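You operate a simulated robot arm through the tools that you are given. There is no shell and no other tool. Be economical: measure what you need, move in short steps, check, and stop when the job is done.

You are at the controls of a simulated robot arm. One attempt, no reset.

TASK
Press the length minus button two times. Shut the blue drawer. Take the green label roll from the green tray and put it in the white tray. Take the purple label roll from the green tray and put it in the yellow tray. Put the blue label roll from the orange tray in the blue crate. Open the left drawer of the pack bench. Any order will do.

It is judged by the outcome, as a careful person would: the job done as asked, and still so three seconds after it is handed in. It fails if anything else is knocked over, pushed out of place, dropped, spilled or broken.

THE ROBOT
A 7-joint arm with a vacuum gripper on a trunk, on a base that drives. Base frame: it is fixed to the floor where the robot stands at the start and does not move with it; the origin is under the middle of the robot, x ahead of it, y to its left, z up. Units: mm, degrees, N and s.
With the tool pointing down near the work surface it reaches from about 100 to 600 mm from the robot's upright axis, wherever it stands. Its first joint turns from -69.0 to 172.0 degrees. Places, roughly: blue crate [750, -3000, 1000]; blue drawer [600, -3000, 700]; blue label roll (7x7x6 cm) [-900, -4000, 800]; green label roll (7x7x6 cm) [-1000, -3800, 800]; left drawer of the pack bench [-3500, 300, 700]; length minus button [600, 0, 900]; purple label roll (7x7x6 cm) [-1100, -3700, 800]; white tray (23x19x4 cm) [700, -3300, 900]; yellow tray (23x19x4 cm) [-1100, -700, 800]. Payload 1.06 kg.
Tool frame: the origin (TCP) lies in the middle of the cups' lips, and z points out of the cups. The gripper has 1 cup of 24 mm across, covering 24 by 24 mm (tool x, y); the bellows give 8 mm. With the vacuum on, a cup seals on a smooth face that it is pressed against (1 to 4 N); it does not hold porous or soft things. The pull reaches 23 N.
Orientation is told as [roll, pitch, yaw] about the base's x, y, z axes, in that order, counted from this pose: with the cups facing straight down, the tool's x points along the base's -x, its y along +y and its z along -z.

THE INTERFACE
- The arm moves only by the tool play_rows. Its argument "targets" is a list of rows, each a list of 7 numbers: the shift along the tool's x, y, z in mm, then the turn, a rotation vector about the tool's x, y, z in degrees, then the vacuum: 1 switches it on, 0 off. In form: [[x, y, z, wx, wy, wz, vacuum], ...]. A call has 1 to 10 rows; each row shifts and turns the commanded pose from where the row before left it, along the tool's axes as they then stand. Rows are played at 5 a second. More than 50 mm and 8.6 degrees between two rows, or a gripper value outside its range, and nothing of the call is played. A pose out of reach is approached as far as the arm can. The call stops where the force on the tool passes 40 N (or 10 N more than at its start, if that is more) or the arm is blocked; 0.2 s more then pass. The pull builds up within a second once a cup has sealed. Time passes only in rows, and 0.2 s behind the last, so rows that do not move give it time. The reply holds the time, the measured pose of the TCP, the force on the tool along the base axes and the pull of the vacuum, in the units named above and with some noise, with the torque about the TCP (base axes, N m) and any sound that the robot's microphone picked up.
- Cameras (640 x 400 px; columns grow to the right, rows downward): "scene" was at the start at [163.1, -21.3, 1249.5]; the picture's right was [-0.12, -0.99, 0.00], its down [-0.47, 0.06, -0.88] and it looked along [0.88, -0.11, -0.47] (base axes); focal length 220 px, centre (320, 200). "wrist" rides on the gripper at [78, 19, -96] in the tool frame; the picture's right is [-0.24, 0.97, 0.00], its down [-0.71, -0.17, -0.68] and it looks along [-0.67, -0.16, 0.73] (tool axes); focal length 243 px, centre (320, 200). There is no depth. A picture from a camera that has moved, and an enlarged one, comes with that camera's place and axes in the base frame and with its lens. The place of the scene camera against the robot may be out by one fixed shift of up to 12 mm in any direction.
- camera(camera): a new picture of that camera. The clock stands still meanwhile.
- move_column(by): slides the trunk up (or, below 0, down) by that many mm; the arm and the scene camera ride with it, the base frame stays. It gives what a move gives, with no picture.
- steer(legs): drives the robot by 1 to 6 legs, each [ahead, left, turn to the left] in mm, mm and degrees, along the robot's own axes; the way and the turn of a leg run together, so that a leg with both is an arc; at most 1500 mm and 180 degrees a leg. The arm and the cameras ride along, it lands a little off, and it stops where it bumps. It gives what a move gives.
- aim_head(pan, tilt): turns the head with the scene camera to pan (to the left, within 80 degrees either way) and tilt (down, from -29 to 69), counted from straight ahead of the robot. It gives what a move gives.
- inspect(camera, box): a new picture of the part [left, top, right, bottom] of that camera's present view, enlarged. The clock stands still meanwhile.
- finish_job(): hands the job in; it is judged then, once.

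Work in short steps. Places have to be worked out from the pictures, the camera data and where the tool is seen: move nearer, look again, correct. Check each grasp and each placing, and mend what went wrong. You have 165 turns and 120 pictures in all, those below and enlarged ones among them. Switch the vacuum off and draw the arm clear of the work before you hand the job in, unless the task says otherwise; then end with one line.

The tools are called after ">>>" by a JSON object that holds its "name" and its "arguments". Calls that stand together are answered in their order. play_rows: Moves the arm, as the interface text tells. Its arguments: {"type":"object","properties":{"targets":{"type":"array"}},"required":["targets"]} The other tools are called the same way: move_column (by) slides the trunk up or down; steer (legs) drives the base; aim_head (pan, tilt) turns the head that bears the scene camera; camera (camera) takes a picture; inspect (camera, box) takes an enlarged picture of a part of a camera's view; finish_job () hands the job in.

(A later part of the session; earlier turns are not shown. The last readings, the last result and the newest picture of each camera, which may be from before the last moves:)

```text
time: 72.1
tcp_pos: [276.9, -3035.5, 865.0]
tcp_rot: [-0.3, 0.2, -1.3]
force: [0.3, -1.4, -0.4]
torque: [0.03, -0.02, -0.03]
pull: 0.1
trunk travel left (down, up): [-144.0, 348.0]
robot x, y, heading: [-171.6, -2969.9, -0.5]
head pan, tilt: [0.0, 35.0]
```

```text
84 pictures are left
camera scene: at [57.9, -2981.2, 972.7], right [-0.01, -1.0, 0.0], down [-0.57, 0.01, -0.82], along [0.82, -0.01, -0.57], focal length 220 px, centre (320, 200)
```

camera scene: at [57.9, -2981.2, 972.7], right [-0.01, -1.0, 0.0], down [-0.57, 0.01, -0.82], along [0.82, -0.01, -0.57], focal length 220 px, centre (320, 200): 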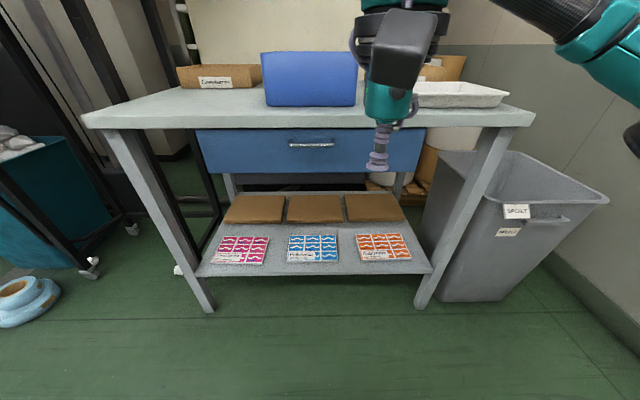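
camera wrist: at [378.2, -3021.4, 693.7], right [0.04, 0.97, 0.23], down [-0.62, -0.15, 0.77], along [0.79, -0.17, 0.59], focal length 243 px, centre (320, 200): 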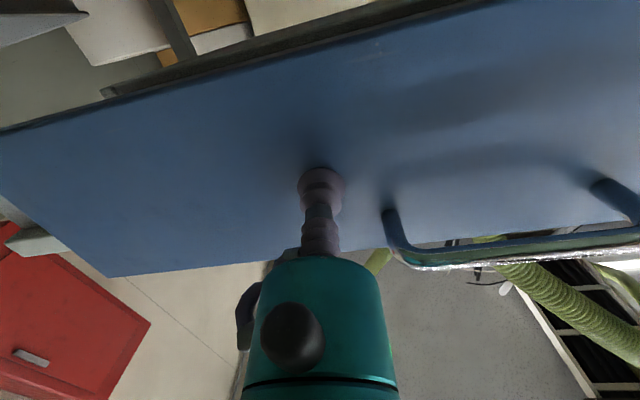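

Drawer is shut. I raise the trunk, pull the tool in, turn to face the wall bench (-y) and sidestep to x≈-970.

>>> {"name": "move_column", "arguments": {"by": 256}}

>>> {"name": "play_rows", "arguments": {"targets": [[45, 0, 0, 0, 0, 0, 0], [45, 0, 0, 0, 0, 0, 0], [30, 0, 0, 0, 0, 0, 0]]}}

>>> {"name": "steer", "arguments": {"legs": [[0, 0, -89.5], [0, -800, 0]]}}

>>> {"name": "camera", "arguments": {"camera": "scene"}}

```text
time: 74.7
tcp_pos: [275.8, -3036.5, 1120.4]
tcp_rot: [-0.4, 0.3, -1.1]
force: [-0.3, -0.4, 0.6]
torque: [-0.01, 0.04, 0.0]
pull: 0.1
trunk travel left (down, up): [-400.0, 92.0]
robot x, y, heading: [-174.4, -2969.1, -0.6]
head pan, tilt: [0.0, 35.0]
```

```text
time: 75.5
tcp_pos: [156.7, -3033.9, 1122.2]
tcp_rot: [-0.4, 0.0, -1.2]
force: [-0.2, 0.0, 0.1]
torque: [0.02, -0.02, -0.01]
pull: 0.1
trunk travel left (down, up): [-400.0, 92.0]
robot x, y, heading: [-174.5, -2966.7, -0.6]
head pan, tilt: [0.0, 35.0]
```

```text
time: 86.8
tcp_pos: [-1049.4, -3280.3, 1120.6]
tcp_rot: [-0.4, 0.1, -92.2]
force: [-0.2, -0.4, 0.5]
torque: [-0.02, 0.0, 0.01]
pull: 0.0
trunk travel left (down, up): [-400.0, 92.0]
robot x, y, heading: [-975.2, -2952.6, -91.8]
head pan, tilt: [0.0, 35.0]
```

```text
83 pictures are left
camera scene: at [-984.1, -3121.4, 1238.8], right [-1.0, 0.03, 0.0], down [0.02, 0.57, -0.82], along [-0.02, -0.82, -0.57], focal length 220 px, centre (320, 200)
```

scene: 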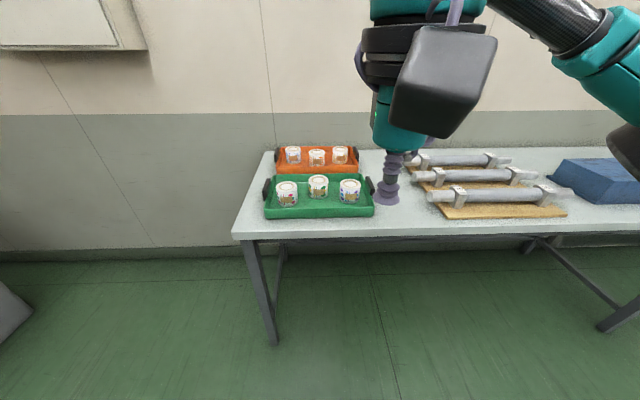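

>>> {"name": "inspect", "arguments": {"camera": "scene", "box": [240, 130, 400, 230]}}

>>> {"name": "camera", "arguments": {"camera": "wrist"}}

```text
4.00 times, centred on (320, 180) of scene
camera zoom: at [-984.1, -3121.4, 1238.8], right [-1.0, 0.03, 0.0], down [0.02, 0.57, -0.82], along [-0.02, -0.82, -0.57], focal length 880 px, centre (320, 280)
```

zoom: 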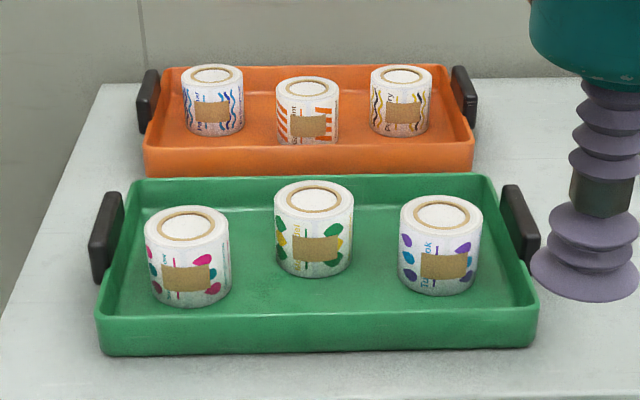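

```text
81 pictures are left
camera wrist: at [-1027.9, -3203.1, 1217.5], right [0.96, -0.27, -0.01], down [-0.19, -0.7, 0.68], along [-0.19, -0.66, -0.73], focal length 243 px, centre (320, 200)
```

wrist: 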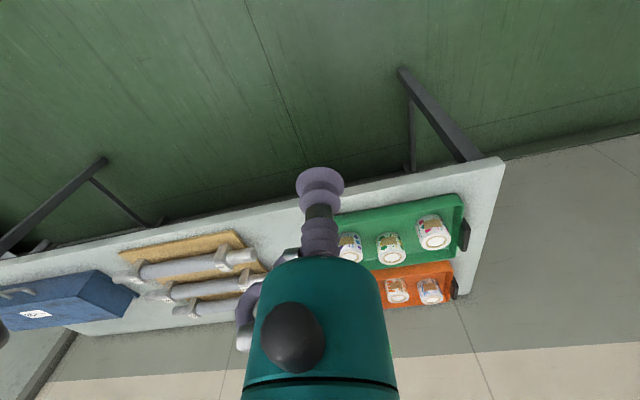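

Green tray: pink-ish, green, purple rolls from left; orange tray: blue-wave roll on the left. I drive 300 mm closer and extend the tool to re-measure.

>>> {"name": "steer", "arguments": {"legs": [[300, 0, 1.8]]}}

>>> {"name": "play_rows", "arguments": {"targets": [[-40, 10, 20, 0, 0, 0, 0], [-40, 10, 20, 0, 0, 0, 0], [0, 10, 25, 0, 0, 0, 0], [0, 10, 25, 0, 0, 0, 0], [0, 0, 0, 0, 0, 0, 0]]}}

>>> {"name": "camera", "arguments": {"camera": "wrist"}}

>>> {"name": "camera", "arguments": {"camera": "scene"}}

```text
time: 88.8
tcp_pos: [-1044.8, -3577.5, 1120.7]
tcp_rot: [-0.5, 0.1, -90.6]
force: [-0.3, -1.2, 0.0]
torque: [0.0, 0.0, 0.0]
pull: 0.0
trunk travel left (down, up): [-400.0, 92.0]
robot x, y, heading: [-981.1, -3245.2, -90.0]
head pan, tilt: [0.0, 35.0]
```

```text
time: 90.0
tcp_pos: [-1006.1, -3657.5, 1031.9]
tcp_rot: [-0.5, 0.1, -90.7]
force: [-0.2, -0.7, -0.2]
torque: [-0.02, 0.01, -0.02]
pull: 0.2
trunk travel left (down, up): [-400.0, 92.0]
robot x, y, heading: [-983.9, -3245.8, -90.5]
head pan, tilt: [0.0, 35.0]
```

```text
80 pictures are left
camera wrist: at [-986.2, -3580.6, 1126.6], right [0.97, -0.25, -0.01], down [-0.17, -0.71, 0.68], along [-0.17, -0.66, -0.73], focal length 243 px, centre (320, 200)
```

wrist: 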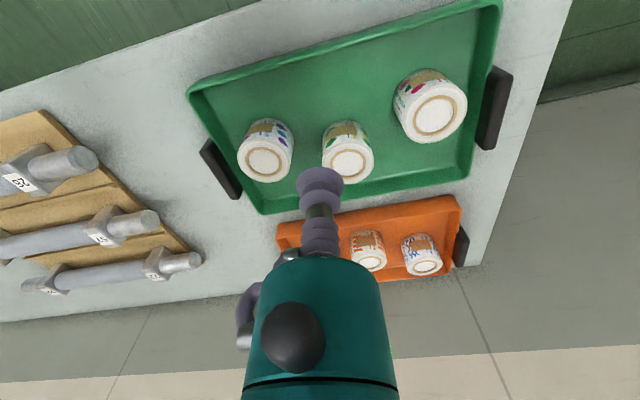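

```text
79 pictures are left
camera scene: at [-984.1, -3416.4, 1238.9], right [-1.0, 0.0, 0.0], down [0.0, 0.57, -0.82], along [0.0, -0.82, -0.57], focal length 220 px, centre (320, 200)
```

scene: 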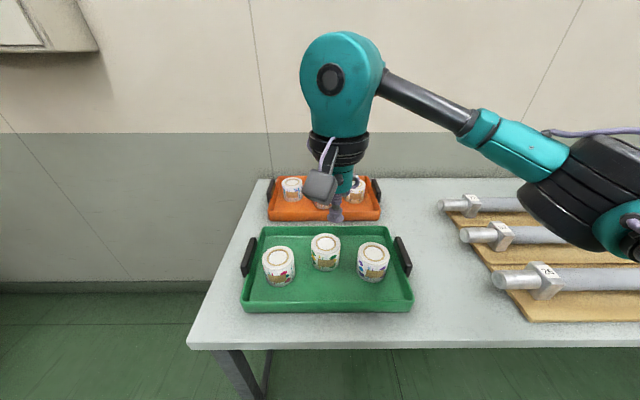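

Estimates of the roll top height disagree (780–925), so I go nearer for a better baseline, keeping above 950.

>>> {"name": "play_rows", "arguments": {"targets": [[-20, 0, 30, 0, 0, 0, 0], [-20, 0, 30, 0, 0, 0, 0], [0, 0, 0, 0, 0, 0, 0]]}}

>>> {"name": "camera", "arguments": {"camera": "wrist"}}

>>> {"name": "inspect", "arguments": {"camera": "scene", "box": [230, 160, 430, 285]}}

```text
time: 90.8
tcp_pos: [-1005.4, -3697.1, 969.1]
tcp_rot: [-0.5, 0.1, -90.7]
force: [0.1, -0.2, 0.0]
torque: [0.0, 0.06, 0.01]
pull: 0.0
trunk travel left (down, up): [-400.0, 92.0]
robot x, y, heading: [-982.9, -3242.8, -89.9]
head pan, tilt: [0.0, 35.0]
```

```text
78 pictures are left
camera wrist: at [-986.7, -3621.2, 1065.6], right [0.97, -0.24, -0.01], down [-0.17, -0.71, 0.68], along [-0.17, -0.66, -0.73], focal length 243 px, centre (320, 200)
```

wrist: 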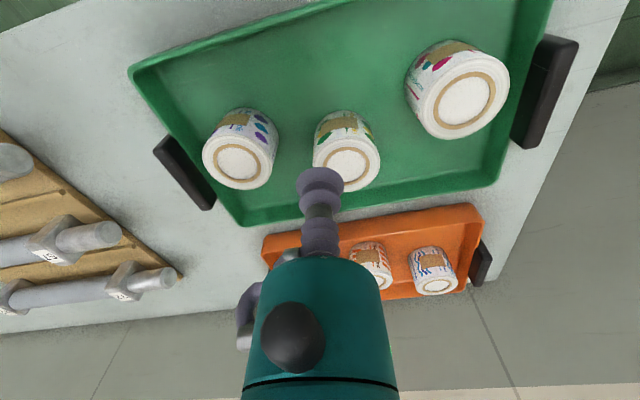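

```text
3.20 times, centred on (330, 222) of scene
camera zoom: at [-984.0, -3416.3, 1238.9], right [-1.0, 0.0, 0.0], down [0.0, 0.57, -0.82], along [0.0, -0.82, -0.57], focal length 704 px, centre (288, 128)
```

zoom: 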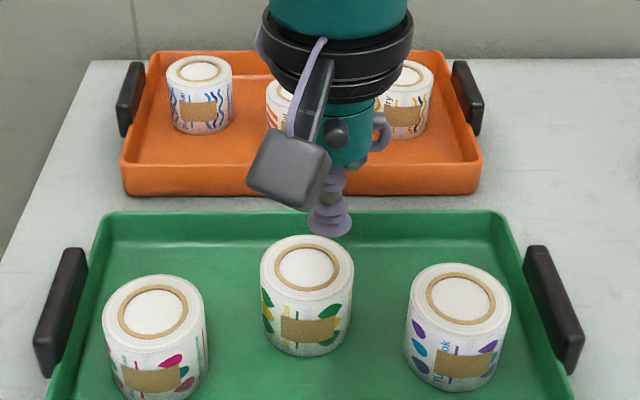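

Using the 70 mm roll width, the green roll top centres at about (-996, -3775, 850). I go to 30 mm above that and check.

>>> {"name": "play_rows", "arguments": {"targets": [[-26, 3, 20, 0, 0, 0, 0], [-26, 3, 30, 0, 0, 0, 0], [-26, 3, 35, 0, 0, 0, 0], [0, 0, 0, 0, 0, 0, 0]]}}

>>> {"name": "camera", "arguments": {"camera": "wrist"}}

>>> {"name": "inspect", "arguments": {"camera": "scene", "box": [250, 185, 410, 285]}}

```text
time: 91.8
tcp_pos: [-998.5, -3775.8, 885.0]
tcp_rot: [-0.4, 0.1, -90.6]
force: [0.6, -0.8, 0.5]
torque: [0.0, -0.01, -0.01]
pull: 0.1
trunk travel left (down, up): [-400.0, 92.0]
robot x, y, heading: [-982.1, -3246.4, -90.0]
head pan, tilt: [0.0, 35.0]
```

```text
76 pictures are left
camera wrist: at [-979.1, -3697.4, 980.9], right [0.97, -0.25, -0.01], down [-0.17, -0.71, 0.68], along [-0.17, -0.66, -0.73], focal length 243 px, centre (320, 200)
```

wrist: 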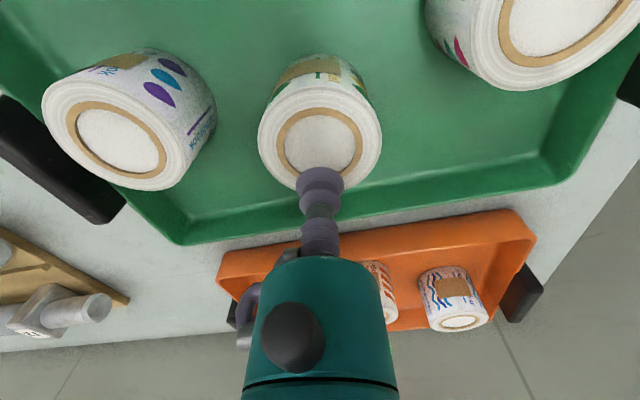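

```text
4.00 times, centred on (330, 235) of scene
camera zoom: at [-984.1, -3416.3, 1238.9], right [-1.0, 0.0, 0.0], down [0.0, 0.57, -0.82], along [0.0, -0.82, -0.57], focal length 880 px, centre (280, 60)
```

zoom: 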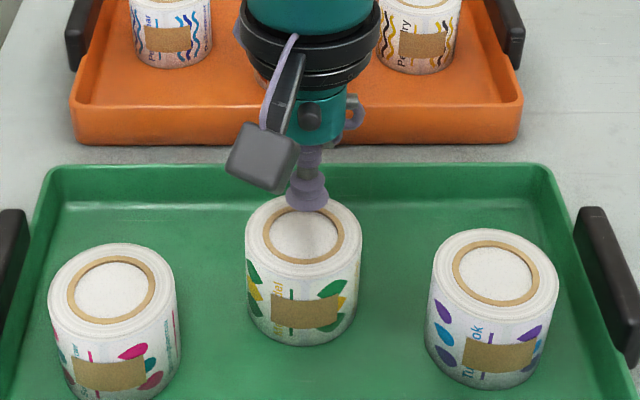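

Roll top now reads ≈(-997, -3765, 855). I shift back 10 mm, lower, and seal with the vacuum on.

>>> {"name": "play_rows", "arguments": {"targets": [[10, 1, 10, 0, 0, 0, 0], [0, 0, 10, 0, 0, 0, 1], [0, 0, 4, 0, 0, 0, 1], [0, 0, 0, 0, 0, 0, 1], [0, 0, 0, 0, 0, 0, 1]]}}

>>> {"name": "inspect", "arguments": {"camera": "wrist", "box": [220, 70, 420, 195]}}

```text
time: 93.0
tcp_pos: [-999.1, -3763.8, 862.9]
tcp_rot: [-0.3, 0.0, -90.7]
force: [-0.8, -4.9, 18.0]
torque: [0.02, -0.01, -0.04]
pull: 22.8
trunk travel left (down, up): [-400.0, 92.0]
robot x, y, heading: [-983.2, -3243.1, -90.1]
head pan, tilt: [0.0, 35.0]
```

```text
3.20 times, centred on (320, 132) of wrist
camera zoom: at [-979.2, -3686.8, 958.6], right [0.97, -0.25, -0.01], down [-0.18, -0.71, 0.69], along [-0.17, -0.66, -0.73], focal length 776 px, centre (320, 416)
```

zoom: 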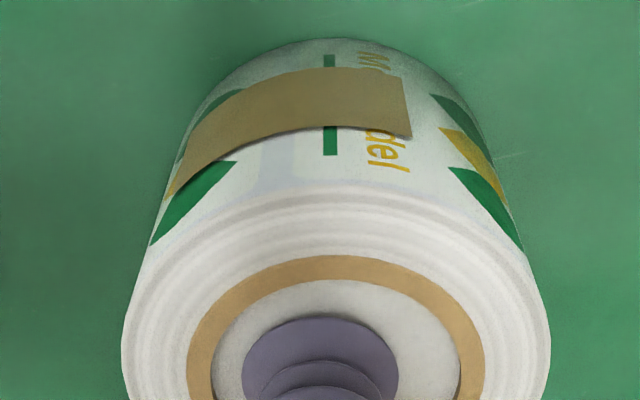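

Sealed with full pull on the green roll ("Mandel"). I lift straight up and pull in.

>>> {"name": "play_rows", "arguments": {"targets": [[0, 0, -20, 0, 0, 0, 1], [0, 0, -40, 0, 0, 0, 1], [0, 0, -45, 0, 0, 0, 1], [0, 0, -45, 0, 0, 0, 1], [20, 0, -40, 0, 0, 0, 1], [45, -10, -15, 0, 0, 0, 1], [45, -10, -15, 0, 0, 0, 1], [45, -10, 0, 0, 0, 0, 1], [45, -10, 0, 0, 0, 0, 1], [0, 0, 0, 0, 0, 0, 1]]}}

>>> {"name": "camera", "arguments": {"camera": "scene"}}

```text
time: 95.2
tcp_pos: [-1037.3, -3564.1, 1082.6]
tcp_rot: [-0.3, 0.1, -90.6]
force: [0.2, 0.4, -1.5]
torque: [0.06, -0.01, 0.01]
pull: 23.0
trunk travel left (down, up): [-400.0, 92.0]
robot x, y, heading: [-982.6, -3247.5, -90.3]
head pan, tilt: [0.0, 35.0]
```

```text
73 pictures are left
camera scene: at [-984.0, -3416.6, 1238.8], right [-1.0, 0.0, 0.0], down [0.0, 0.57, -0.82], along [0.0, -0.82, -0.57], focal length 220 px, centre (320, 200)
```

scene: 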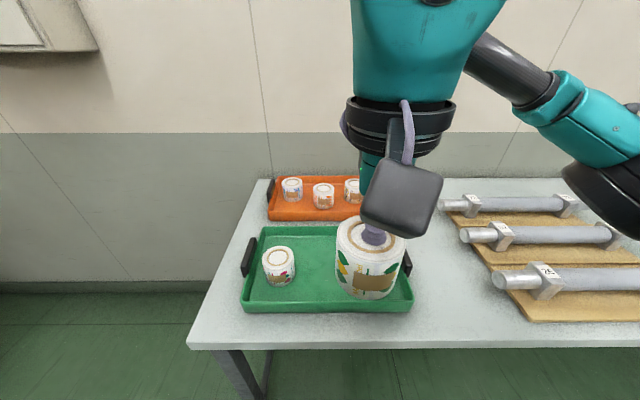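

Green roll is held. I back off, turn to face the packing table and drive toward the white tray.

>>> {"name": "steer", "arguments": {"legs": [[-250, 0, 0], [0, 0, 90.3], [850, 0, 0], [0, -230, 0], [150, 0, 0]]}}

>>> {"name": "camera", "arguments": {"camera": "scene"}}

```text
time: 108.1
tcp_pos: [319.4, -3251.2, 1081.7]
tcp_rot: [-0.4, 0.3, 0.6]
force: [-0.7, 0.0, -0.8]
torque: [0.02, 0.04, 0.0]
pull: 22.7
trunk travel left (down, up): [-400.0, 92.0]
robot x, y, heading: [-1.1, -3204.5, 1.2]
head pan, tilt: [0.0, 35.0]
```

```text
72 pictures are left
camera scene: at [158.4, -3211.2, 1238.7], right [0.02, -1.0, 0.0], down [-0.57, -0.01, -0.82], along [0.82, 0.02, -0.57], focal length 220 px, centre (320, 200)
```

scene: 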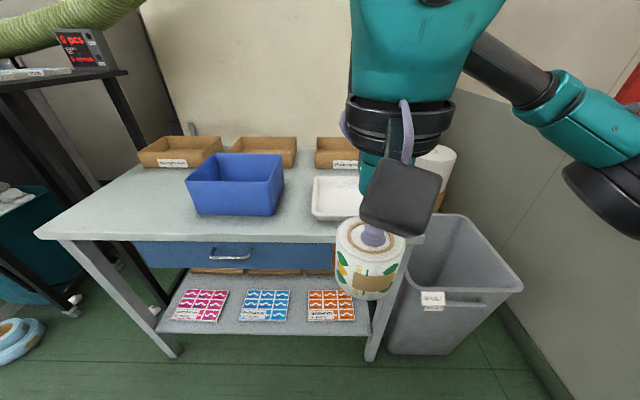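

White tray is about x 625–810, y -3410…-3180. I drive 165 mm closer and move the roll over it.

>>> {"name": "steer", "arguments": {"legs": [[165, -10, -1.2]]}}

>>> {"name": "play_rows", "arguments": {"targets": [[-40, -6, 0, 0, 0, 0, 1], [-40, -6, 0, 0, 0, 0, 1], [-40, -6, 0, 0, 0, 0, 1], [0, 0, 0, 0, 0, 0, 1]]}}

>>> {"name": "camera", "arguments": {"camera": "wrist"}}

>>> {"name": "camera", "arguments": {"camera": "scene"}}

```text
time: 109.6
tcp_pos: [481.4, -3266.1, 1082.8]
tcp_rot: [-0.5, 0.2, -0.5]
force: [0.1, 0.5, -1.7]
torque: [0.01, 0.0, 0.0]
pull: 22.7
trunk travel left (down, up): [-400.0, 92.0]
robot x, y, heading: [159.7, -3211.2, 0.0]
head pan, tilt: [0.0, 35.0]
```

```text
time: 110.6
tcp_pos: [601.6, -3284.2, 1081.2]
tcp_rot: [-0.4, 0.1, -0.5]
force: [0.1, -0.3, -1.6]
torque: [0.03, -0.02, 0.01]
pull: 22.9
trunk travel left (down, up): [-400.0, 92.0]
robot x, y, heading: [161.3, -3213.2, 0.2]
head pan, tilt: [0.0, 35.0]
```

```text
71 pictures are left
camera wrist: at [523.1, -3264.6, 1177.8], right [0.24, 0.97, -0.01], down [0.71, -0.17, 0.68], along [0.66, -0.17, -0.73], focal length 243 px, centre (320, 200)
```

wrist: 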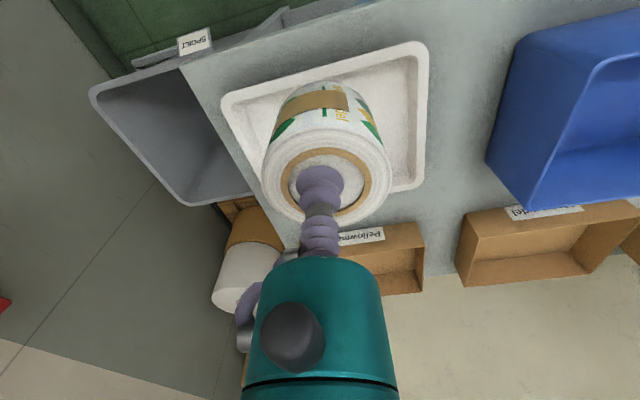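

```text
70 pictures are left
camera scene: at [321.2, -3222.8, 1238.9], right [0.0, -1.0, 0.0], down [-0.57, 0.0, -0.82], along [0.82, 0.0, -0.57], focal length 220 px, centre (320, 200)
```

scene: 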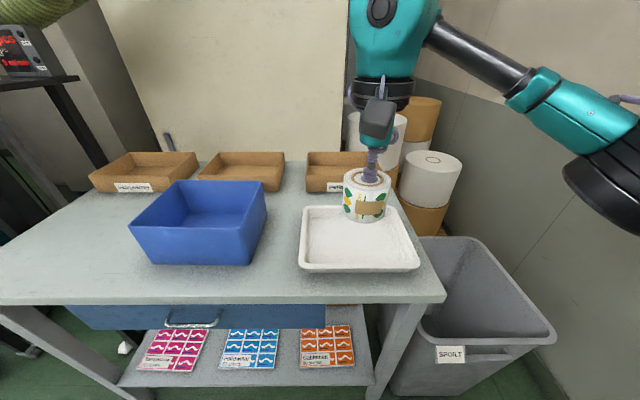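

Tray rim ≈897, centre ≈(687, -3300). I move over the centre, lower to 30 mm above expected contact, and check.

>>> {"name": "play_rows", "arguments": {"targets": [[-43, -8, 0, 0, 0, 0, 1], [-42, -8, 0, 0, 0, 0, 1], [0, 0, 40, 0, 0, 0, 1], [0, 0, 40, 0, 0, 0, 1], [0, 0, 35, 0, 0, 0, 1], [0, 0, 0, 0, 0, 0, 1]]}}

>>> {"name": "camera", "arguments": {"camera": "scene"}}

>>> {"name": "camera", "arguments": {"camera": "wrist"}}

```text
time: 112.0
tcp_pos: [685.0, -3302.7, 965.6]
tcp_rot: [-0.4, 0.1, -0.4]
force: [0.3, 0.0, -1.3]
torque: [0.02, 0.04, 0.0]
pull: 22.8
trunk travel left (down, up): [-400.0, 92.0]
robot x, y, heading: [164.5, -3214.3, -0.2]
head pan, tilt: [0.0, 35.0]
```

```text
69 pictures are left
camera scene: at [321.3, -3222.7, 1238.9], right [0.0, -1.0, 0.0], down [-0.57, 0.0, -0.82], along [0.82, 0.0, -0.57], focal length 220 px, centre (320, 200)
```

scene: 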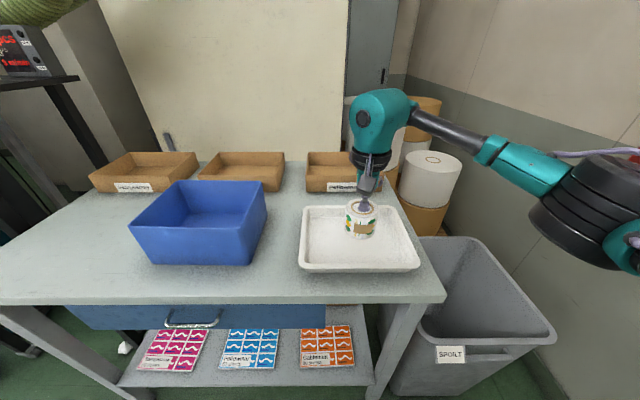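

```text
68 pictures are left
camera wrist: at [605.7, -3283.1, 1061.9], right [0.24, 0.97, -0.01], down [0.71, -0.17, 0.69], along [0.66, -0.17, -0.73], focal length 243 px, centre (320, 200)
```

wrist: 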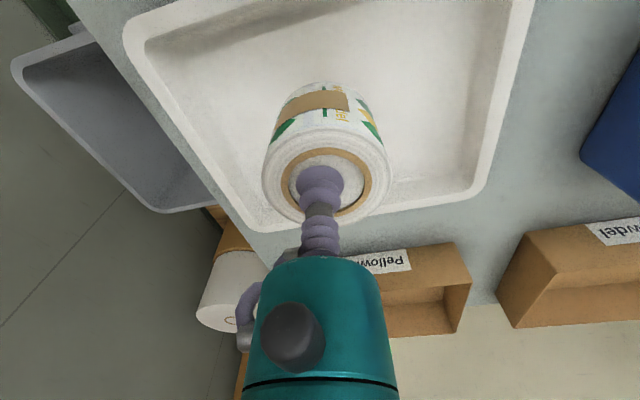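

Over the tray interior. I lower in small steps until contact.

>>> {"name": "play_rows", "arguments": {"targets": [[0, 0, 10, 0, 0, 0, 1], [0, 0, 10, 0, 0, 0, 1], [0, 0, 6, 0, 0, 0, 1], [0, 0, 0, 0, 0, 0, 1]]}}

```text
time: 113.0
tcp_pos: [685.7, -3302.4, 940.7]
tcp_rot: [-0.5, 0.2, -0.5]
force: [-0.4, 0.2, -1.6]
torque: [-0.03, 0.01, 0.0]
pull: 22.4
trunk travel left (down, up): [-400.0, 92.0]
robot x, y, heading: [163.2, -3209.4, 0.3]
head pan, tilt: [0.0, 35.0]
```

>>> {"name": "play_rows", "arguments": {"targets": [[0, 0, 5, 0, 0, 0, 1], [0, 0, 4, 0, 0, 0, 1], [0, 0, 4, 0, 0, 0, 1], [0, 0, 0, 0, 0, 0, 1]]}}

```text
time: 114.0
tcp_pos: [686.0, -3303.1, 929.0]
tcp_rot: [-0.5, 0.0, -0.5]
force: [0.7, 0.1, -2.0]
torque: [0.01, 0.01, 0.01]
pull: 22.8
trunk travel left (down, up): [-400.0, 92.0]
robot x, y, heading: [159.5, -3210.8, -0.1]
head pan, tilt: [0.0, 35.0]
```

No contact yet; I continue in 3 mm steps.

>>> {"name": "play_rows", "arguments": {"targets": [[0, 0, 3, 0, 0, 0, 1], [0, 0, 3, 0, 0, 0, 1], [0, 0, 3, 0, 0, 0, 1], [0, 0, 0, 0, 0, 0, 1]]}}

>>> {"name": "inspect", "arguments": {"camera": "scene", "box": [280, 190, 440, 290]}}

```text
time: 115.0
tcp_pos: [685.0, -3301.5, 919.0]
tcp_rot: [-0.4, 0.1, -0.5]
force: [-0.6, 0.2, 0.3]
torque: [0.01, -0.02, -0.03]
pull: 22.8
trunk travel left (down, up): [-400.0, 92.0]
robot x, y, heading: [159.1, -3213.2, 0.2]
head pan, tilt: [0.0, 35.0]
```

```text
4.00 times, centred on (360, 240) of scene
camera zoom: at [321.4, -3222.8, 1238.8], right [0.0, -1.0, 0.0], down [-0.57, 0.0, -0.82], along [0.82, 0.0, -0.57], focal length 880 px, centre (160, 40)
```

zoom: 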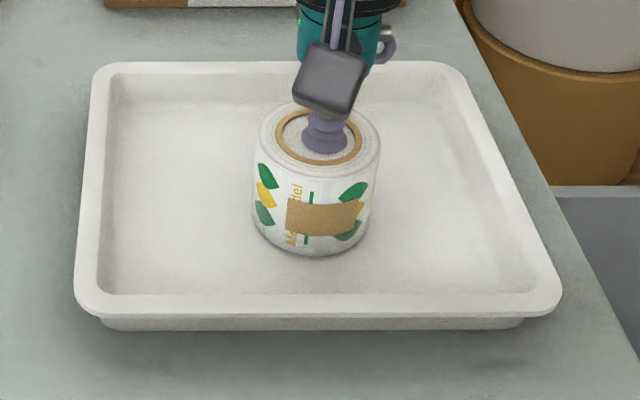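

Weight has come off the tool: the roll stands in the tray. I press a hair, switch off, wait, and lift.

>>> {"name": "play_rows", "arguments": {"targets": [[0, 0, 1, 0, 0, 0, 1], [0, 0, 0, 0, 0, 0, 0], [0, 0, 0, 0, 0, 0, 0], [0, 0, 0, 0, 0, 0, 0], [0, 0, -4, 0, 0, 0, 0], [0, 0, -15, 0, 0, 0, 0], [0, 0, -40, 0, 0, 0, 0], [0, 0, -40, 0, 0, 0, 0], [0, 0, -40, 0, 0, 0, 0]]}}

>>> {"name": "camera", "arguments": {"camera": "scene"}}

```text
time: 117.0
tcp_pos: [685.3, -3302.7, 1058.6]
tcp_rot: [-0.5, 0.1, -0.5]
force: [0.7, -0.6, 0.1]
torque: [0.01, 0.0, 0.01]
pull: 0.0
trunk travel left (down, up): [-400.0, 92.0]
robot x, y, heading: [158.5, -3213.1, -0.0]
head pan, tilt: [0.0, 35.0]
```

```text
66 pictures are left
camera scene: at [321.0, -3222.6, 1238.9], right [0.0, -1.0, 0.0], down [-0.57, 0.0, -0.82], along [0.82, 0.0, -0.57], focal length 220 px, centre (320, 200)
```

scene: 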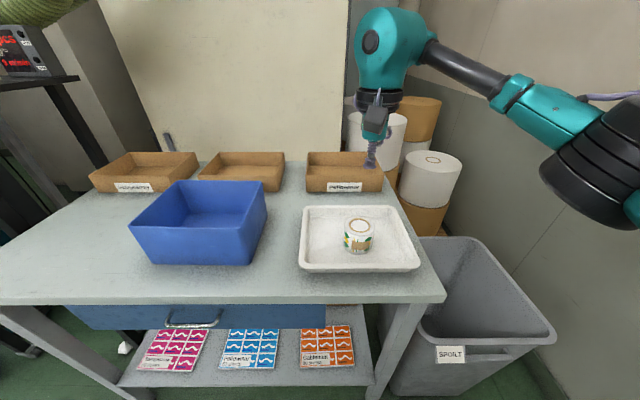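

Green roll placed well. The blue roll stands at the rear-left of the wall bench, so I'll reach it from the bench's left end (edge x≈-745), standing at about (-400, -3850) facing -x.

>>> {"name": "play_rows", "arguments": {"targets": [[45, 8, -15, 0, 0, 0, 0], [45, 8, -15, 0, 0, 0, 0], [45, 8, 0, 0, 0, 0, 0], [45, 8, 0, 0, 0, 0, 0], [25, 8, 0, 0, 0, 0, 0]]}}

>>> {"name": "steer", "arguments": {"legs": [[-300, 0, 0], [0, 0, 90], [0, 0, 90], [150, 0, 0], [0, 600, 0]]}}

>>> {"name": "camera", "arguments": {"camera": "scene"}}

```text
time: 118.2
tcp_pos: [481.3, -3261.2, 1085.9]
tcp_rot: [-0.4, 0.2, -0.6]
force: [0.8, -0.1, 0.3]
torque: [-0.02, -0.02, 0.01]
pull: 0.0
trunk travel left (down, up): [-400.0, 92.0]
robot x, y, heading: [160.5, -3213.2, -0.1]
head pan, tilt: [0.0, 35.0]
```

```text
time: 134.2
tcp_pos: [-605.9, -3770.8, 1086.5]
tcp_rot: [-0.5, 0.1, 179.4]
force: [-0.5, -0.4, -0.1]
torque: [0.04, 0.01, 0.0]
pull: 0.1
trunk travel left (down, up): [-400.0, 92.0]
robot x, y, heading: [-284.8, -3820.4, 180.1]
head pan, tilt: [0.0, 35.0]
```

```text
65 pictures are left
camera scene: at [-449.0, -3828.8, 1238.8], right [0.0, 1.0, 0.0], down [0.57, 0.0, -0.82], along [-0.82, 0.0, -0.57], focal length 220 px, centre (320, 200)
```

scene: 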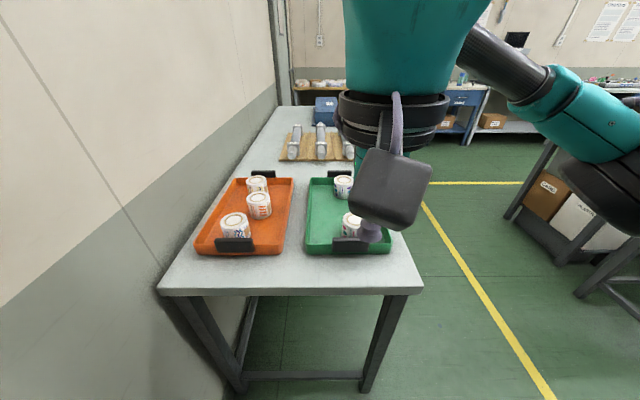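

Blue roll ≈(-893, -4053). I drive 110 mm nearer and reach over to it at height.

>>> {"name": "steer", "arguments": {"legs": [[110, 0, 0]]}}

>>> {"name": "play_rows", "arguments": {"targets": [[-20, 42, 0, 0, 0, 0, 0], [-20, 42, 0, 0, 0, 0, 0], [-25, 42, 0, 0, 0, 0, 0], [-25, 42, 0, 0, 0, 0, 0], [-25, 40, 10, 0, 0, 0, 0], [-20, 40, 20, 0, 0, 0, 0], [-10, 20, 40, 0, 0, 0, 0], [0, 0, 0, 0, 0, 0, 0]]}}

>>> {"name": "camera", "arguments": {"camera": "wrist"}}

>>> {"name": "camera", "arguments": {"camera": "scene"}}

```text
time: 135.4
tcp_pos: [-715.6, -3768.9, 1085.8]
tcp_rot: [-0.3, 0.1, 179.3]
force: [0.3, -0.9, -0.1]
torque: [0.03, 0.0, 0.0]
pull: 0.1
trunk travel left (down, up): [-400.0, 92.0]
robot x, y, heading: [-394.3, -3815.7, 179.9]
head pan, tilt: [0.0, 35.0]
```

```text
time: 137.2
tcp_pos: [-852.9, -4004.4, 1034.9]
tcp_rot: [-0.2, 0.0, 179.4]
force: [0.1, -0.6, -0.2]
torque: [-0.01, 0.0, -0.01]
pull: 0.1
out of reach, approached as far as the arm can: row 6, 7
trunk travel left (down, up): [-400.0, 92.0]
robot x, y, heading: [-391.8, -3816.6, 180.0]
head pan, tilt: [0.0, 35.0]
```

```text
64 pictures are left
camera wrist: at [-775.2, -4026.3, 1130.8], right [-0.25, -0.97, -0.01], down [-0.71, 0.17, 0.69], along [-0.66, 0.17, -0.73], focal length 243 px, centre (320, 200)
```

wrist: 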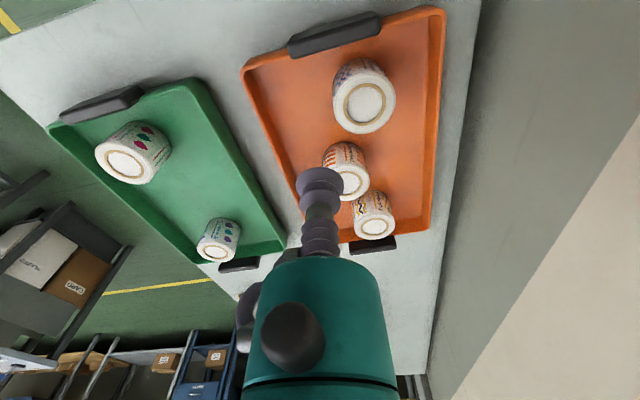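

```text
63 pictures are left
camera scene: at [-556.6, -3828.3, 1238.9], right [0.0, 1.0, 0.0], down [0.57, 0.0, -0.82], along [-0.82, 0.0, -0.57], focal length 220 px, centre (320, 200)
```

scene: 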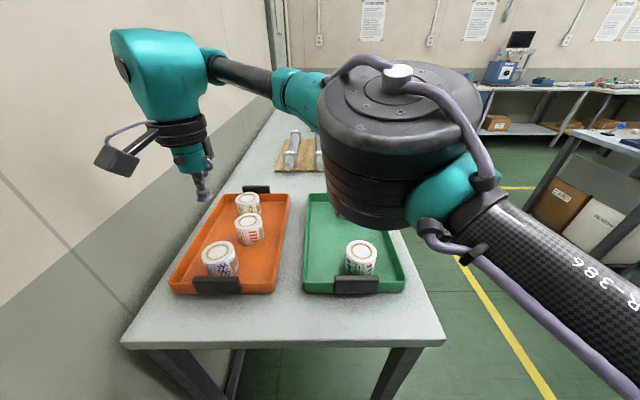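

Wrist view puts the blue roll at (-893, -4048, 857); the arm ran out of reach. I shift the base 40 mm ahead and 60 mm left.

>>> {"name": "steer", "arguments": {"legs": [[40, 60, 0]]}}

>>> {"name": "play_rows", "arguments": {"targets": [[0, 0, 40, 0, 0, 0, 0], [0, 0, 40, 0, 0, 0, 0], [0, 0, 40, 0, 0, 0, 0], [0, 0, 0, 0, 0, 0, 0]]}}

>>> {"name": "camera", "arguments": {"camera": "wrist"}}

```text
time: 138.4
tcp_pos: [-894.0, -4065.3, 1035.1]
tcp_rot: [-0.4, 0.1, 179.4]
force: [0.2, -1.3, 0.2]
torque: [0.06, -0.02, -0.01]
pull: 0.1
trunk travel left (down, up): [-400.0, 92.0]
robot x, y, heading: [-435.8, -3880.5, 179.9]
head pan, tilt: [0.0, 35.0]
```

```text
time: 139.4
tcp_pos: [-891.8, -4065.1, 914.6]
tcp_rot: [-0.4, 0.1, 179.3]
force: [-0.2, -0.4, 0.0]
torque: [-0.02, 0.0, -0.02]
pull: 0.0
trunk travel left (down, up): [-400.0, 92.0]
robot x, y, heading: [-434.1, -3879.6, 179.9]
head pan, tilt: [0.0, 35.0]
```

```text
62 pictures are left
camera wrist: at [-816.2, -4085.9, 1010.3], right [-0.25, -0.97, -0.01], down [-0.71, 0.18, 0.68], along [-0.66, 0.17, -0.73], focal length 243 px, centre (320, 200)
```

wrist: 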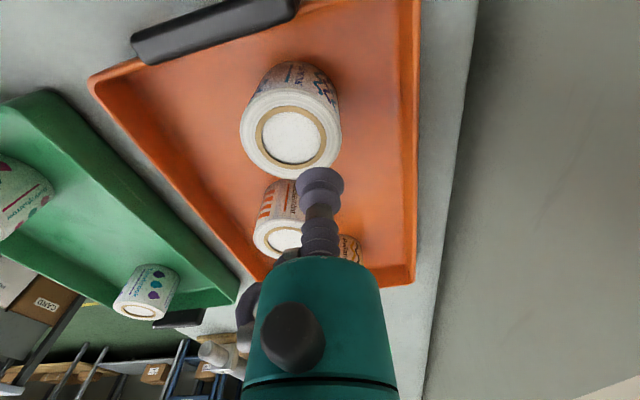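

Blue roll (blue waves) top at (-891, -4046, ~857). I shift 19 mm, descend with vacuum, and seal.

>>> {"name": "play_rows", "arguments": {"targets": [[0, -19, 10, 0, 0, 0, 0], [0, 0, 25, 0, 0, 0, 0], [0, 0, 10, 0, 0, 0, 1], [0, 0, 4, 0, 0, 0, 1], [0, 0, 3, 0, 0, 0, 1], [0, 0, 0, 0, 0, 0, 1], [0, 0, 0, 0, 0, 0, 1]]}}

>>> {"name": "inspect", "arguments": {"camera": "wrist", "box": [220, 70, 420, 195]}}

```text
time: 141.0
tcp_pos: [-892.3, -4044.1, 862.6]
tcp_rot: [-0.3, 0.0, 179.4]
force: [-5.5, 2.9, 15.0]
torque: [-0.03, 0.0, -0.04]
pull: 21.8
trunk travel left (down, up): [-400.0, 92.0]
robot x, y, heading: [-434.3, -3875.9, 179.8]
head pan, tilt: [0.0, 35.0]
```

```text
3.20 times, centred on (320, 132) of wrist
camera zoom: at [-815.2, -4065.1, 959.5], right [-0.25, -0.97, -0.01], down [-0.71, 0.18, 0.69], along [-0.66, 0.17, -0.73], focal length 776 px, centre (320, 416)
```

zoom: 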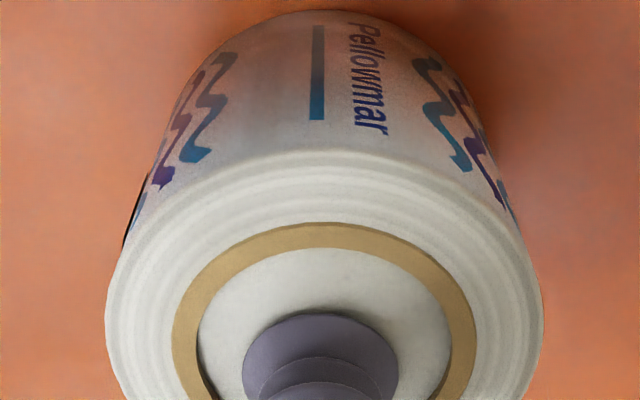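

Sealed. I lift straight up and draw the arm back in.

>>> {"name": "play_rows", "arguments": {"targets": [[0, 0, -20, 0, 0, 0, 1], [0, 0, -40, 0, 0, 0, 1], [0, 0, -45, 0, 0, 0, 1], [0, 0, -45, 0, 0, 0, 1], [15, -25, -30, 0, 0, 0, 1], [25, -40, -15, 0, 0, 0, 1], [25, -40, -15, 0, 0, 0, 1], [25, -42, 0, 0, 0, 0, 1], [25, -42, 0, 0, 0, 0, 1], [20, -42, 0, 0, 0, 0, 1]]}}

>>> {"name": "camera", "arguments": {"camera": "scene"}}

```text
time: 143.2
tcp_pos: [-753.4, -3816.8, 1074.5]
tcp_rot: [-0.5, 0.1, 179.3]
force: [0.4, -0.8, -1.2]
torque: [-0.01, 0.03, 0.0]
pull: 22.9
trunk travel left (down, up): [-400.0, 92.0]
robot x, y, heading: [-432.6, -3878.2, 179.9]
head pan, tilt: [0.0, 35.0]
```

```text
60 pictures are left
camera scene: at [-596.7, -3887.8, 1238.9], right [0.0, 1.0, 0.0], down [0.57, 0.0, -0.82], along [-0.82, 0.0, -0.57], focal length 220 px, centre (320, 200)
```

scene: 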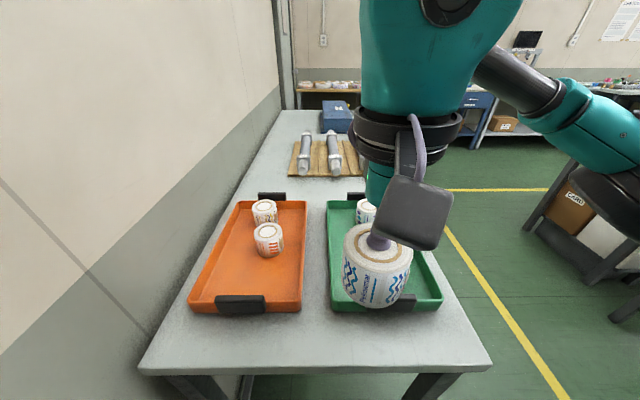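

Blue roll held. I back out, sidestep to y≈-2970, turn round and approach the blue crate.

>>> {"name": "steer", "arguments": {"legs": [[-130, 0, 0], [0, -910, 0], [0, 0, 90], [0, 0, 90], [440, 0, 0]]}}

>>> {"name": "camera", "arguments": {"camera": "scene"}}

>>> {"name": "camera", "arguments": {"camera": "wrist"}}

```text
time: 162.4
tcp_pos: [460.9, -3031.6, 1075.4]
tcp_rot: [-0.3, 0.1, -1.3]
force: [-0.2, 0.1, -1.6]
torque: [0.02, 0.02, -0.01]
pull: 22.9
trunk travel left (down, up): [-400.0, 92.0]
robot x, y, heading: [140.6, -2965.4, -0.5]
head pan, tilt: [0.0, 35.0]
```

```text
59 pictures are left
camera scene: at [301.5, -2980.5, 1238.8], right [-0.01, -1.0, 0.0], down [-0.57, 0.01, -0.82], along [0.82, -0.01, -0.57], focal length 220 px, centre (320, 200)
```

scene: 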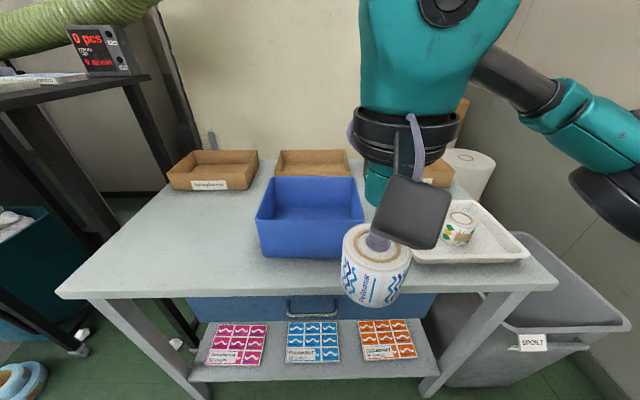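

```text
58 pictures are left
camera wrist: at [382.8, -3010.9, 1171.1], right [0.26, 0.97, -0.01], down [0.71, -0.18, 0.68], along [0.66, -0.18, -0.73], focal length 243 px, centre (320, 200)
```

wrist: 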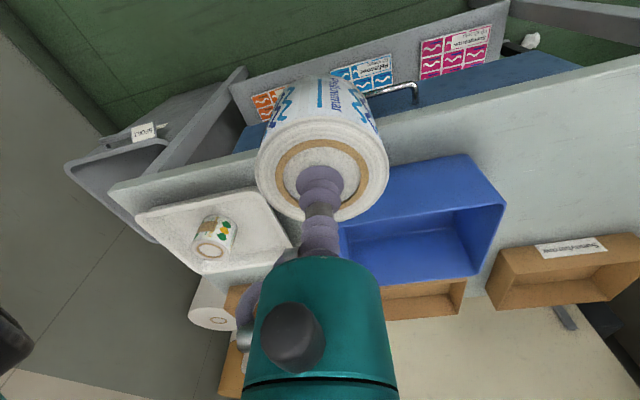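

Crate interior centre ≈(710, -2960), rim ≈971. I drive 40 mm closer and carry the roll over the crate at z≈1080.

>>> {"name": "steer", "arguments": {"legs": [[40, 0, 0]]}}

>>> {"name": "play_rows", "arguments": {"targets": [[-40, 14, -2, 0, 0, 0, 1], [-40, 14, -2, 0, 0, 0, 1], [-40, 14, -2, 0, 0, 0, 1], [-40, 14, -2, 0, 0, 0, 1], [-40, 14, -2, 0, 0, 0, 1], [-6, 2, 0, 0, 0, 0, 1], [0, 0, 0, 0, 0, 0, 1]]}}

>>> {"name": "camera", "arguments": {"camera": "scene"}}

>>> {"name": "camera", "arguments": {"camera": "wrist"}}

```text
time: 163.2
tcp_pos: [502.5, -3032.1, 1074.0]
tcp_rot: [-0.4, 0.0, -1.3]
force: [0.9, 0.6, -0.9]
torque: [-0.04, 0.0, 0.02]
pull: 22.8
trunk travel left (down, up): [-400.0, 92.0]
robot x, y, heading: [178.2, -2964.8, -0.7]
head pan, tilt: [0.0, 35.0]
```

```text
time: 164.8
tcp_pos: [709.0, -2964.4, 1087.2]
tcp_rot: [-0.3, 0.0, -1.3]
force: [-0.2, 0.2, -0.9]
torque: [-0.02, 0.02, -0.02]
pull: 22.9
trunk travel left (down, up): [-400.0, 92.0]
robot x, y, heading: [180.5, -2967.9, -0.8]
head pan, tilt: [0.0, 35.0]
```

```text
57 pictures are left
camera scene: at [341.7, -2981.0, 1238.8], right [-0.01, -1.0, 0.0], down [-0.57, 0.01, -0.82], along [0.82, -0.01, -0.57], focal length 220 px, centre (320, 200)
```

scene: 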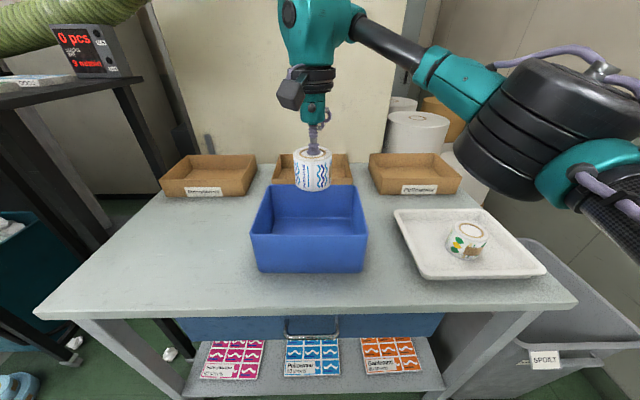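

```text
56 pictures are left
camera wrist: at [630.0, -2944.1, 1182.1], right [0.26, 0.97, -0.01], down [0.71, -0.18, 0.69], along [0.66, -0.18, -0.73], focal length 243 px, centre (320, 200)
```

wrist: 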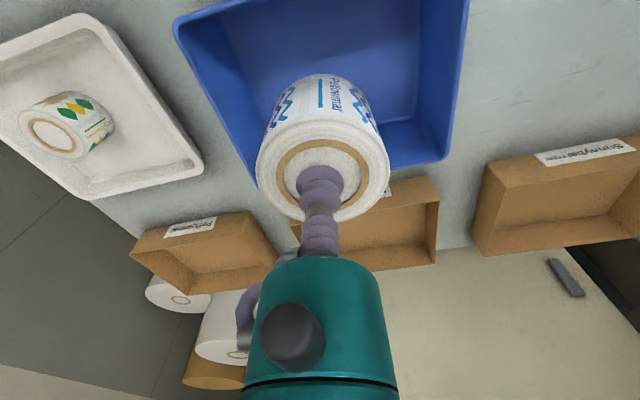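

Over the crate's middle (rim y -3056…-2852, back rim x≈793). I lower straight in.

>>> {"name": "play_rows", "arguments": {"targets": [[3, 3, 40, 0, 0, 0, 1], [0, 0, 40, 0, 0, 0, 1], [0, 0, 40, 0, 0, 0, 1], [0, 0, 25, 0, 0, 0, 1], [0, 0, 0, 0, 0, 0, 1]]}}

>>> {"name": "camera", "arguments": {"camera": "wrist"}}

```text
time: 166.1
tcp_pos: [707.4, -2965.8, 940.3]
tcp_rot: [-0.4, 0.2, -1.3]
force: [0.1, -0.9, -1.6]
torque: [0.03, -0.04, 0.0]
pull: 22.9
trunk travel left (down, up): [-400.0, 92.0]
robot x, y, heading: [180.1, -2972.4, -0.9]
head pan, tilt: [0.0, 35.0]
```

```text
55 pictures are left
camera wrist: at [628.2, -2944.3, 1036.3], right [0.26, 0.97, -0.01], down [0.71, -0.18, 0.68], along [0.66, -0.18, -0.73], focal length 243 px, centre (320, 200)
```

wrist: 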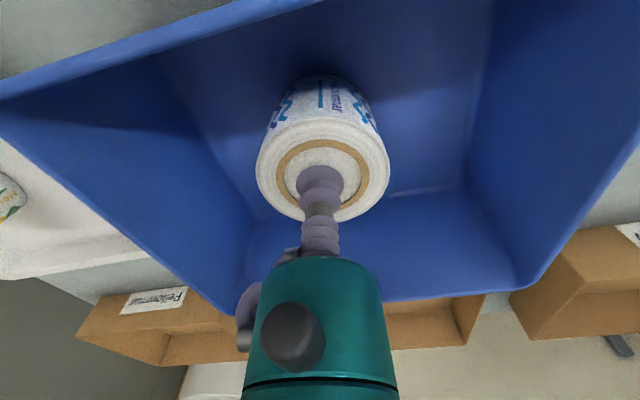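

Well inside. I lower gently to the floor.

>>> {"name": "play_rows", "arguments": {"targets": [[0, 0, 5, 0, 0, 0, 1], [0, 0, 4, 0, 0, 0, 1], [0, 0, 3, 0, 0, 0, 1], [0, 0, 3, 0, 0, 0, 1], [0, 0, 0, 0, 0, 0, 1]]}}

```text
time: 167.2
tcp_pos: [705.2, -2964.5, 925.2]
tcp_rot: [-0.3, 0.1, -1.3]
force: [-0.3, 0.6, -1.3]
torque: [-0.05, 0.0, -0.01]
pull: 23.3
trunk travel left (down, up): [-400.0, 92.0]
robot x, y, heading: [182.3, -2967.0, -1.1]
head pan, tilt: [0.0, 35.0]
```

>>> {"name": "play_rows", "arguments": {"targets": [[0, 0, 3, 0, 0, 0, 1], [0, 0, 3, 0, 0, 0, 1], [0, 0, 0, 0, 0, 0, 1]]}}

```text
time: 168.1
tcp_pos: [706.1, -2962.4, 917.0]
tcp_rot: [-0.3, 0.1, -1.3]
force: [0.5, 1.0, -2.1]
torque: [0.03, -0.01, 0.02]
pull: 22.4
trunk travel left (down, up): [-400.0, 92.0]
robot x, y, heading: [178.7, -2967.7, -0.8]
head pan, tilt: [0.0, 35.0]
```

>>> {"name": "play_rows", "arguments": {"targets": [[0, 0, 2, 0, 0, 0, 1], [0, 0, 2, 0, 0, 0, 1], [0, 0, 0, 0, 0, 0, 1]]}}

```text
time: 168.8
tcp_pos: [707.1, -2964.2, 916.2]
tcp_rot: [-0.3, 0.0, -1.4]
force: [5.1, -1.0, 13.3]
torque: [0.05, 0.02, 0.0]
pull: 22.5
trunk travel left (down, up): [-400.0, 92.0]
robot x, y, heading: [183.7, -2967.5, -0.9]
head pan, tilt: [0.0, 35.0]
```

Contact with the crate floor. I back off a touch, release, wait and lift out.

>>> {"name": "play_rows", "arguments": {"targets": [[0, 0, -1.5, 0, 0, 0, 0], [0, 0, 0, 0, 0, 0, 0], [0, 0, 0, 0, 0, 0, 0], [0, 0, -3, 0, 0, 0, 0], [0, 0, -15, 0, 0, 0, 0], [0, 0, -45, 0, 0, 0, 0], [0, 0, -45, 0, 0, 0, 0], [0, 0, -45, 0, 0, 0, 0]]}}

>>> {"name": "camera", "arguments": {"camera": "wrist"}}

```text
time: 170.7
tcp_pos: [704.3, -2962.1, 1067.6]
tcp_rot: [-0.3, 0.1, -1.3]
force: [0.3, 0.1, -0.7]
torque: [0.02, -0.01, 0.02]
pull: 0.0
trunk travel left (down, up): [-400.0, 92.0]
robot x, y, heading: [180.6, -2968.9, -1.0]
head pan, tilt: [0.0, 35.0]
```

```text
54 pictures are left
camera wrist: at [626.3, -2941.5, 1163.4], right [0.26, 0.97, -0.01], down [0.71, -0.18, 0.68], along [0.66, -0.18, -0.73], focal length 243 px, centre (320, 200)
```

wrist: 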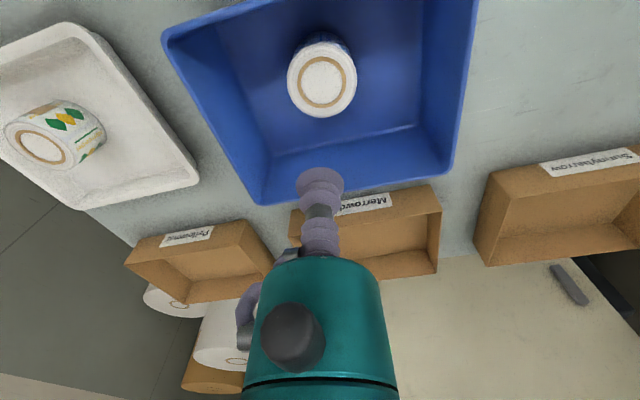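

Blue roll stands in the crate. I retract and go back to the wall bench front for the purple roll at about (-1105, -3737).

>>> {"name": "play_rows", "arguments": {"targets": [[45, -8, -15, 0, 0, 0, 0], [45, -8, -10, 0, 0, 0, 0], [45, -10, 0, 0, 0, 0, 0], [45, -10, 0, 0, 0, 0, 0], [25, -8, 0, 0, 0, 0, 0]]}}

>>> {"name": "steer", "arguments": {"legs": [[-330, 0, 0], [0, 0, -89], [0, -930, 0], [280, 0, 0]]}}

>>> {"name": "camera", "arguments": {"camera": "scene"}}

```text
time: 171.8
tcp_pos: [501.0, -3001.1, 1093.0]
tcp_rot: [-0.4, 0.2, -1.5]
force: [-0.5, 0.2, -0.2]
torque: [-0.02, -0.03, -0.01]
pull: 0.1
trunk travel left (down, up): [-400.0, 92.0]
robot x, y, heading: [181.5, -2967.3, -0.7]
head pan, tilt: [0.0, 35.0]
```

```text
time: 187.4
tcp_pos: [-1105.6, -3586.4, 1092.8]
tcp_rot: [-0.4, 0.2, -89.8]
force: [0.4, -0.2, -0.7]
torque: [0.01, 0.0, 0.03]
pull: 0.0
trunk travel left (down, up): [-400.0, 92.0]
robot x, y, heading: [-1081.2, -3262.3, -89.5]
head pan, tilt: [0.0, 35.0]
```

```text
53 pictures are left
camera scene: at [-1081.2, -3437.4, 1238.8], right [-1.0, -0.01, 0.0], down [-0.01, 0.57, -0.82], along [0.01, -0.82, -0.57], focal length 220 px, centre (320, 200)
```

scene: 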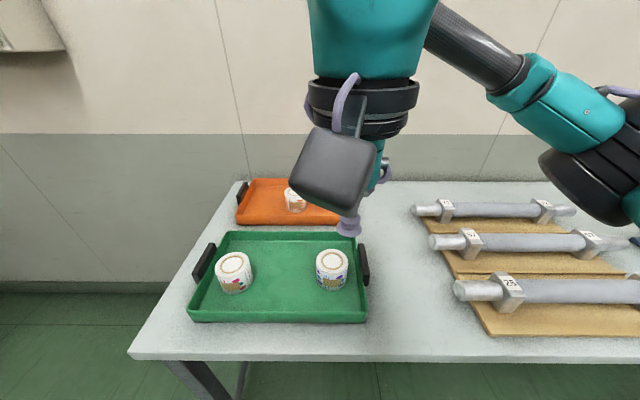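

Purple roll ≈(-1101, -3738). I move the tool over it, about 40 mm above.

>>> {"name": "play_rows", "arguments": {"targets": [[-30, 1, 35, 0, 0, 0, 0], [-30, 1, 35, 0, 0, 0, 0], [-30, 1, 35, 0, 0, 0, 0], [-30, 1, 35, 0, 0, 0, 0], [-28, 0, 40, 0, 0, 0, 0], [0, 0, 10, 0, 0, 0, 0], [0, 0, 0, 0, 0, 0, 0]]}}

>>> {"name": "camera", "arguments": {"camera": "wrist"}}

```text
time: 189.0
tcp_pos: [-1102.9, -3734.7, 905.3]
tcp_rot: [-0.4, 0.1, -89.9]
force: [-0.3, -0.2, -0.1]
torque: [-0.01, -0.03, 0.01]
pull: 0.1
trunk travel left (down, up): [-400.0, 92.0]
robot x, y, heading: [-1083.7, -3264.4, -89.3]
head pan, tilt: [0.0, 35.0]
```

```text
52 pictures are left
camera wrist: at [-1083.7, -3656.2, 1001.3], right [0.97, -0.23, -0.01], down [-0.16, -0.71, 0.68], along [-0.16, -0.67, -0.73], focal length 243 px, centre (320, 200)
```

wrist: 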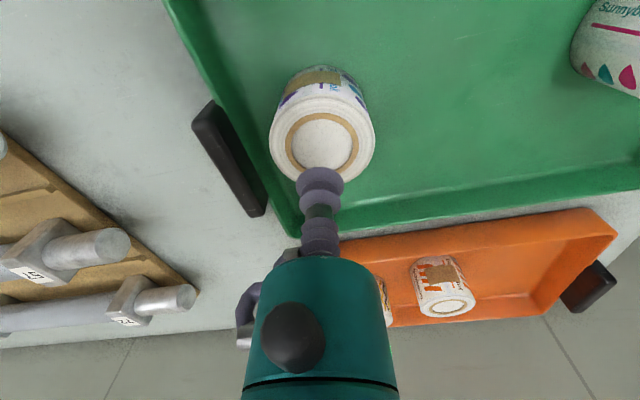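

Tool is right over it (target -1102, -3735). I descend with vacuum and seal.

>>> {"name": "play_rows", "arguments": {"targets": [[0, 1, 25, 0, 0, 0, 0], [0, 0, 10, 0, 0, 0, 1], [0, 0, 4, 0, 0, 0, 1], [0, 0, 3, 0, 0, 0, 1], [0, 0, 0, 0, 0, 0, 1], [0, 0, 0, 0, 0, 0, 1]]}}

>>> {"name": "inspect", "arguments": {"camera": "wrist", "box": [220, 70, 420, 195]}}

```text
time: 190.4
tcp_pos: [-1101.8, -3732.0, 863.2]
tcp_rot: [-0.4, 0.0, -89.9]
force: [-0.8, 0.4, 16.5]
torque: [-0.02, -0.07, 0.02]
pull: 22.8
trunk travel left (down, up): [-400.0, 92.0]
robot x, y, heading: [-1078.9, -3263.7, -89.1]
head pan, tilt: [0.0, 35.0]
```

```text
3.20 times, centred on (320, 132) of wrist
camera zoom: at [-1083.1, -3655.1, 958.6], right [0.97, -0.23, -0.01], down [-0.17, -0.71, 0.69], along [-0.16, -0.67, -0.73], focal length 776 px, centre (320, 416)
```

zoom: 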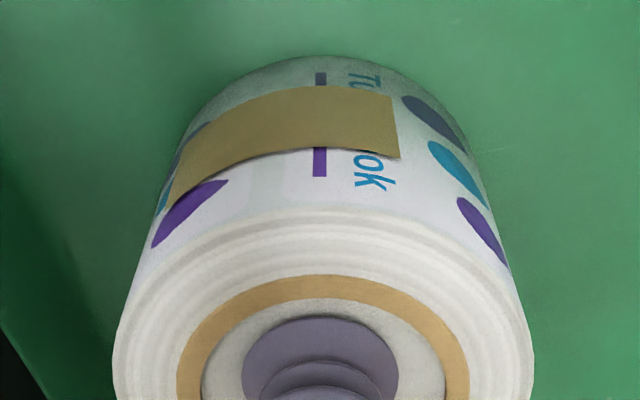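

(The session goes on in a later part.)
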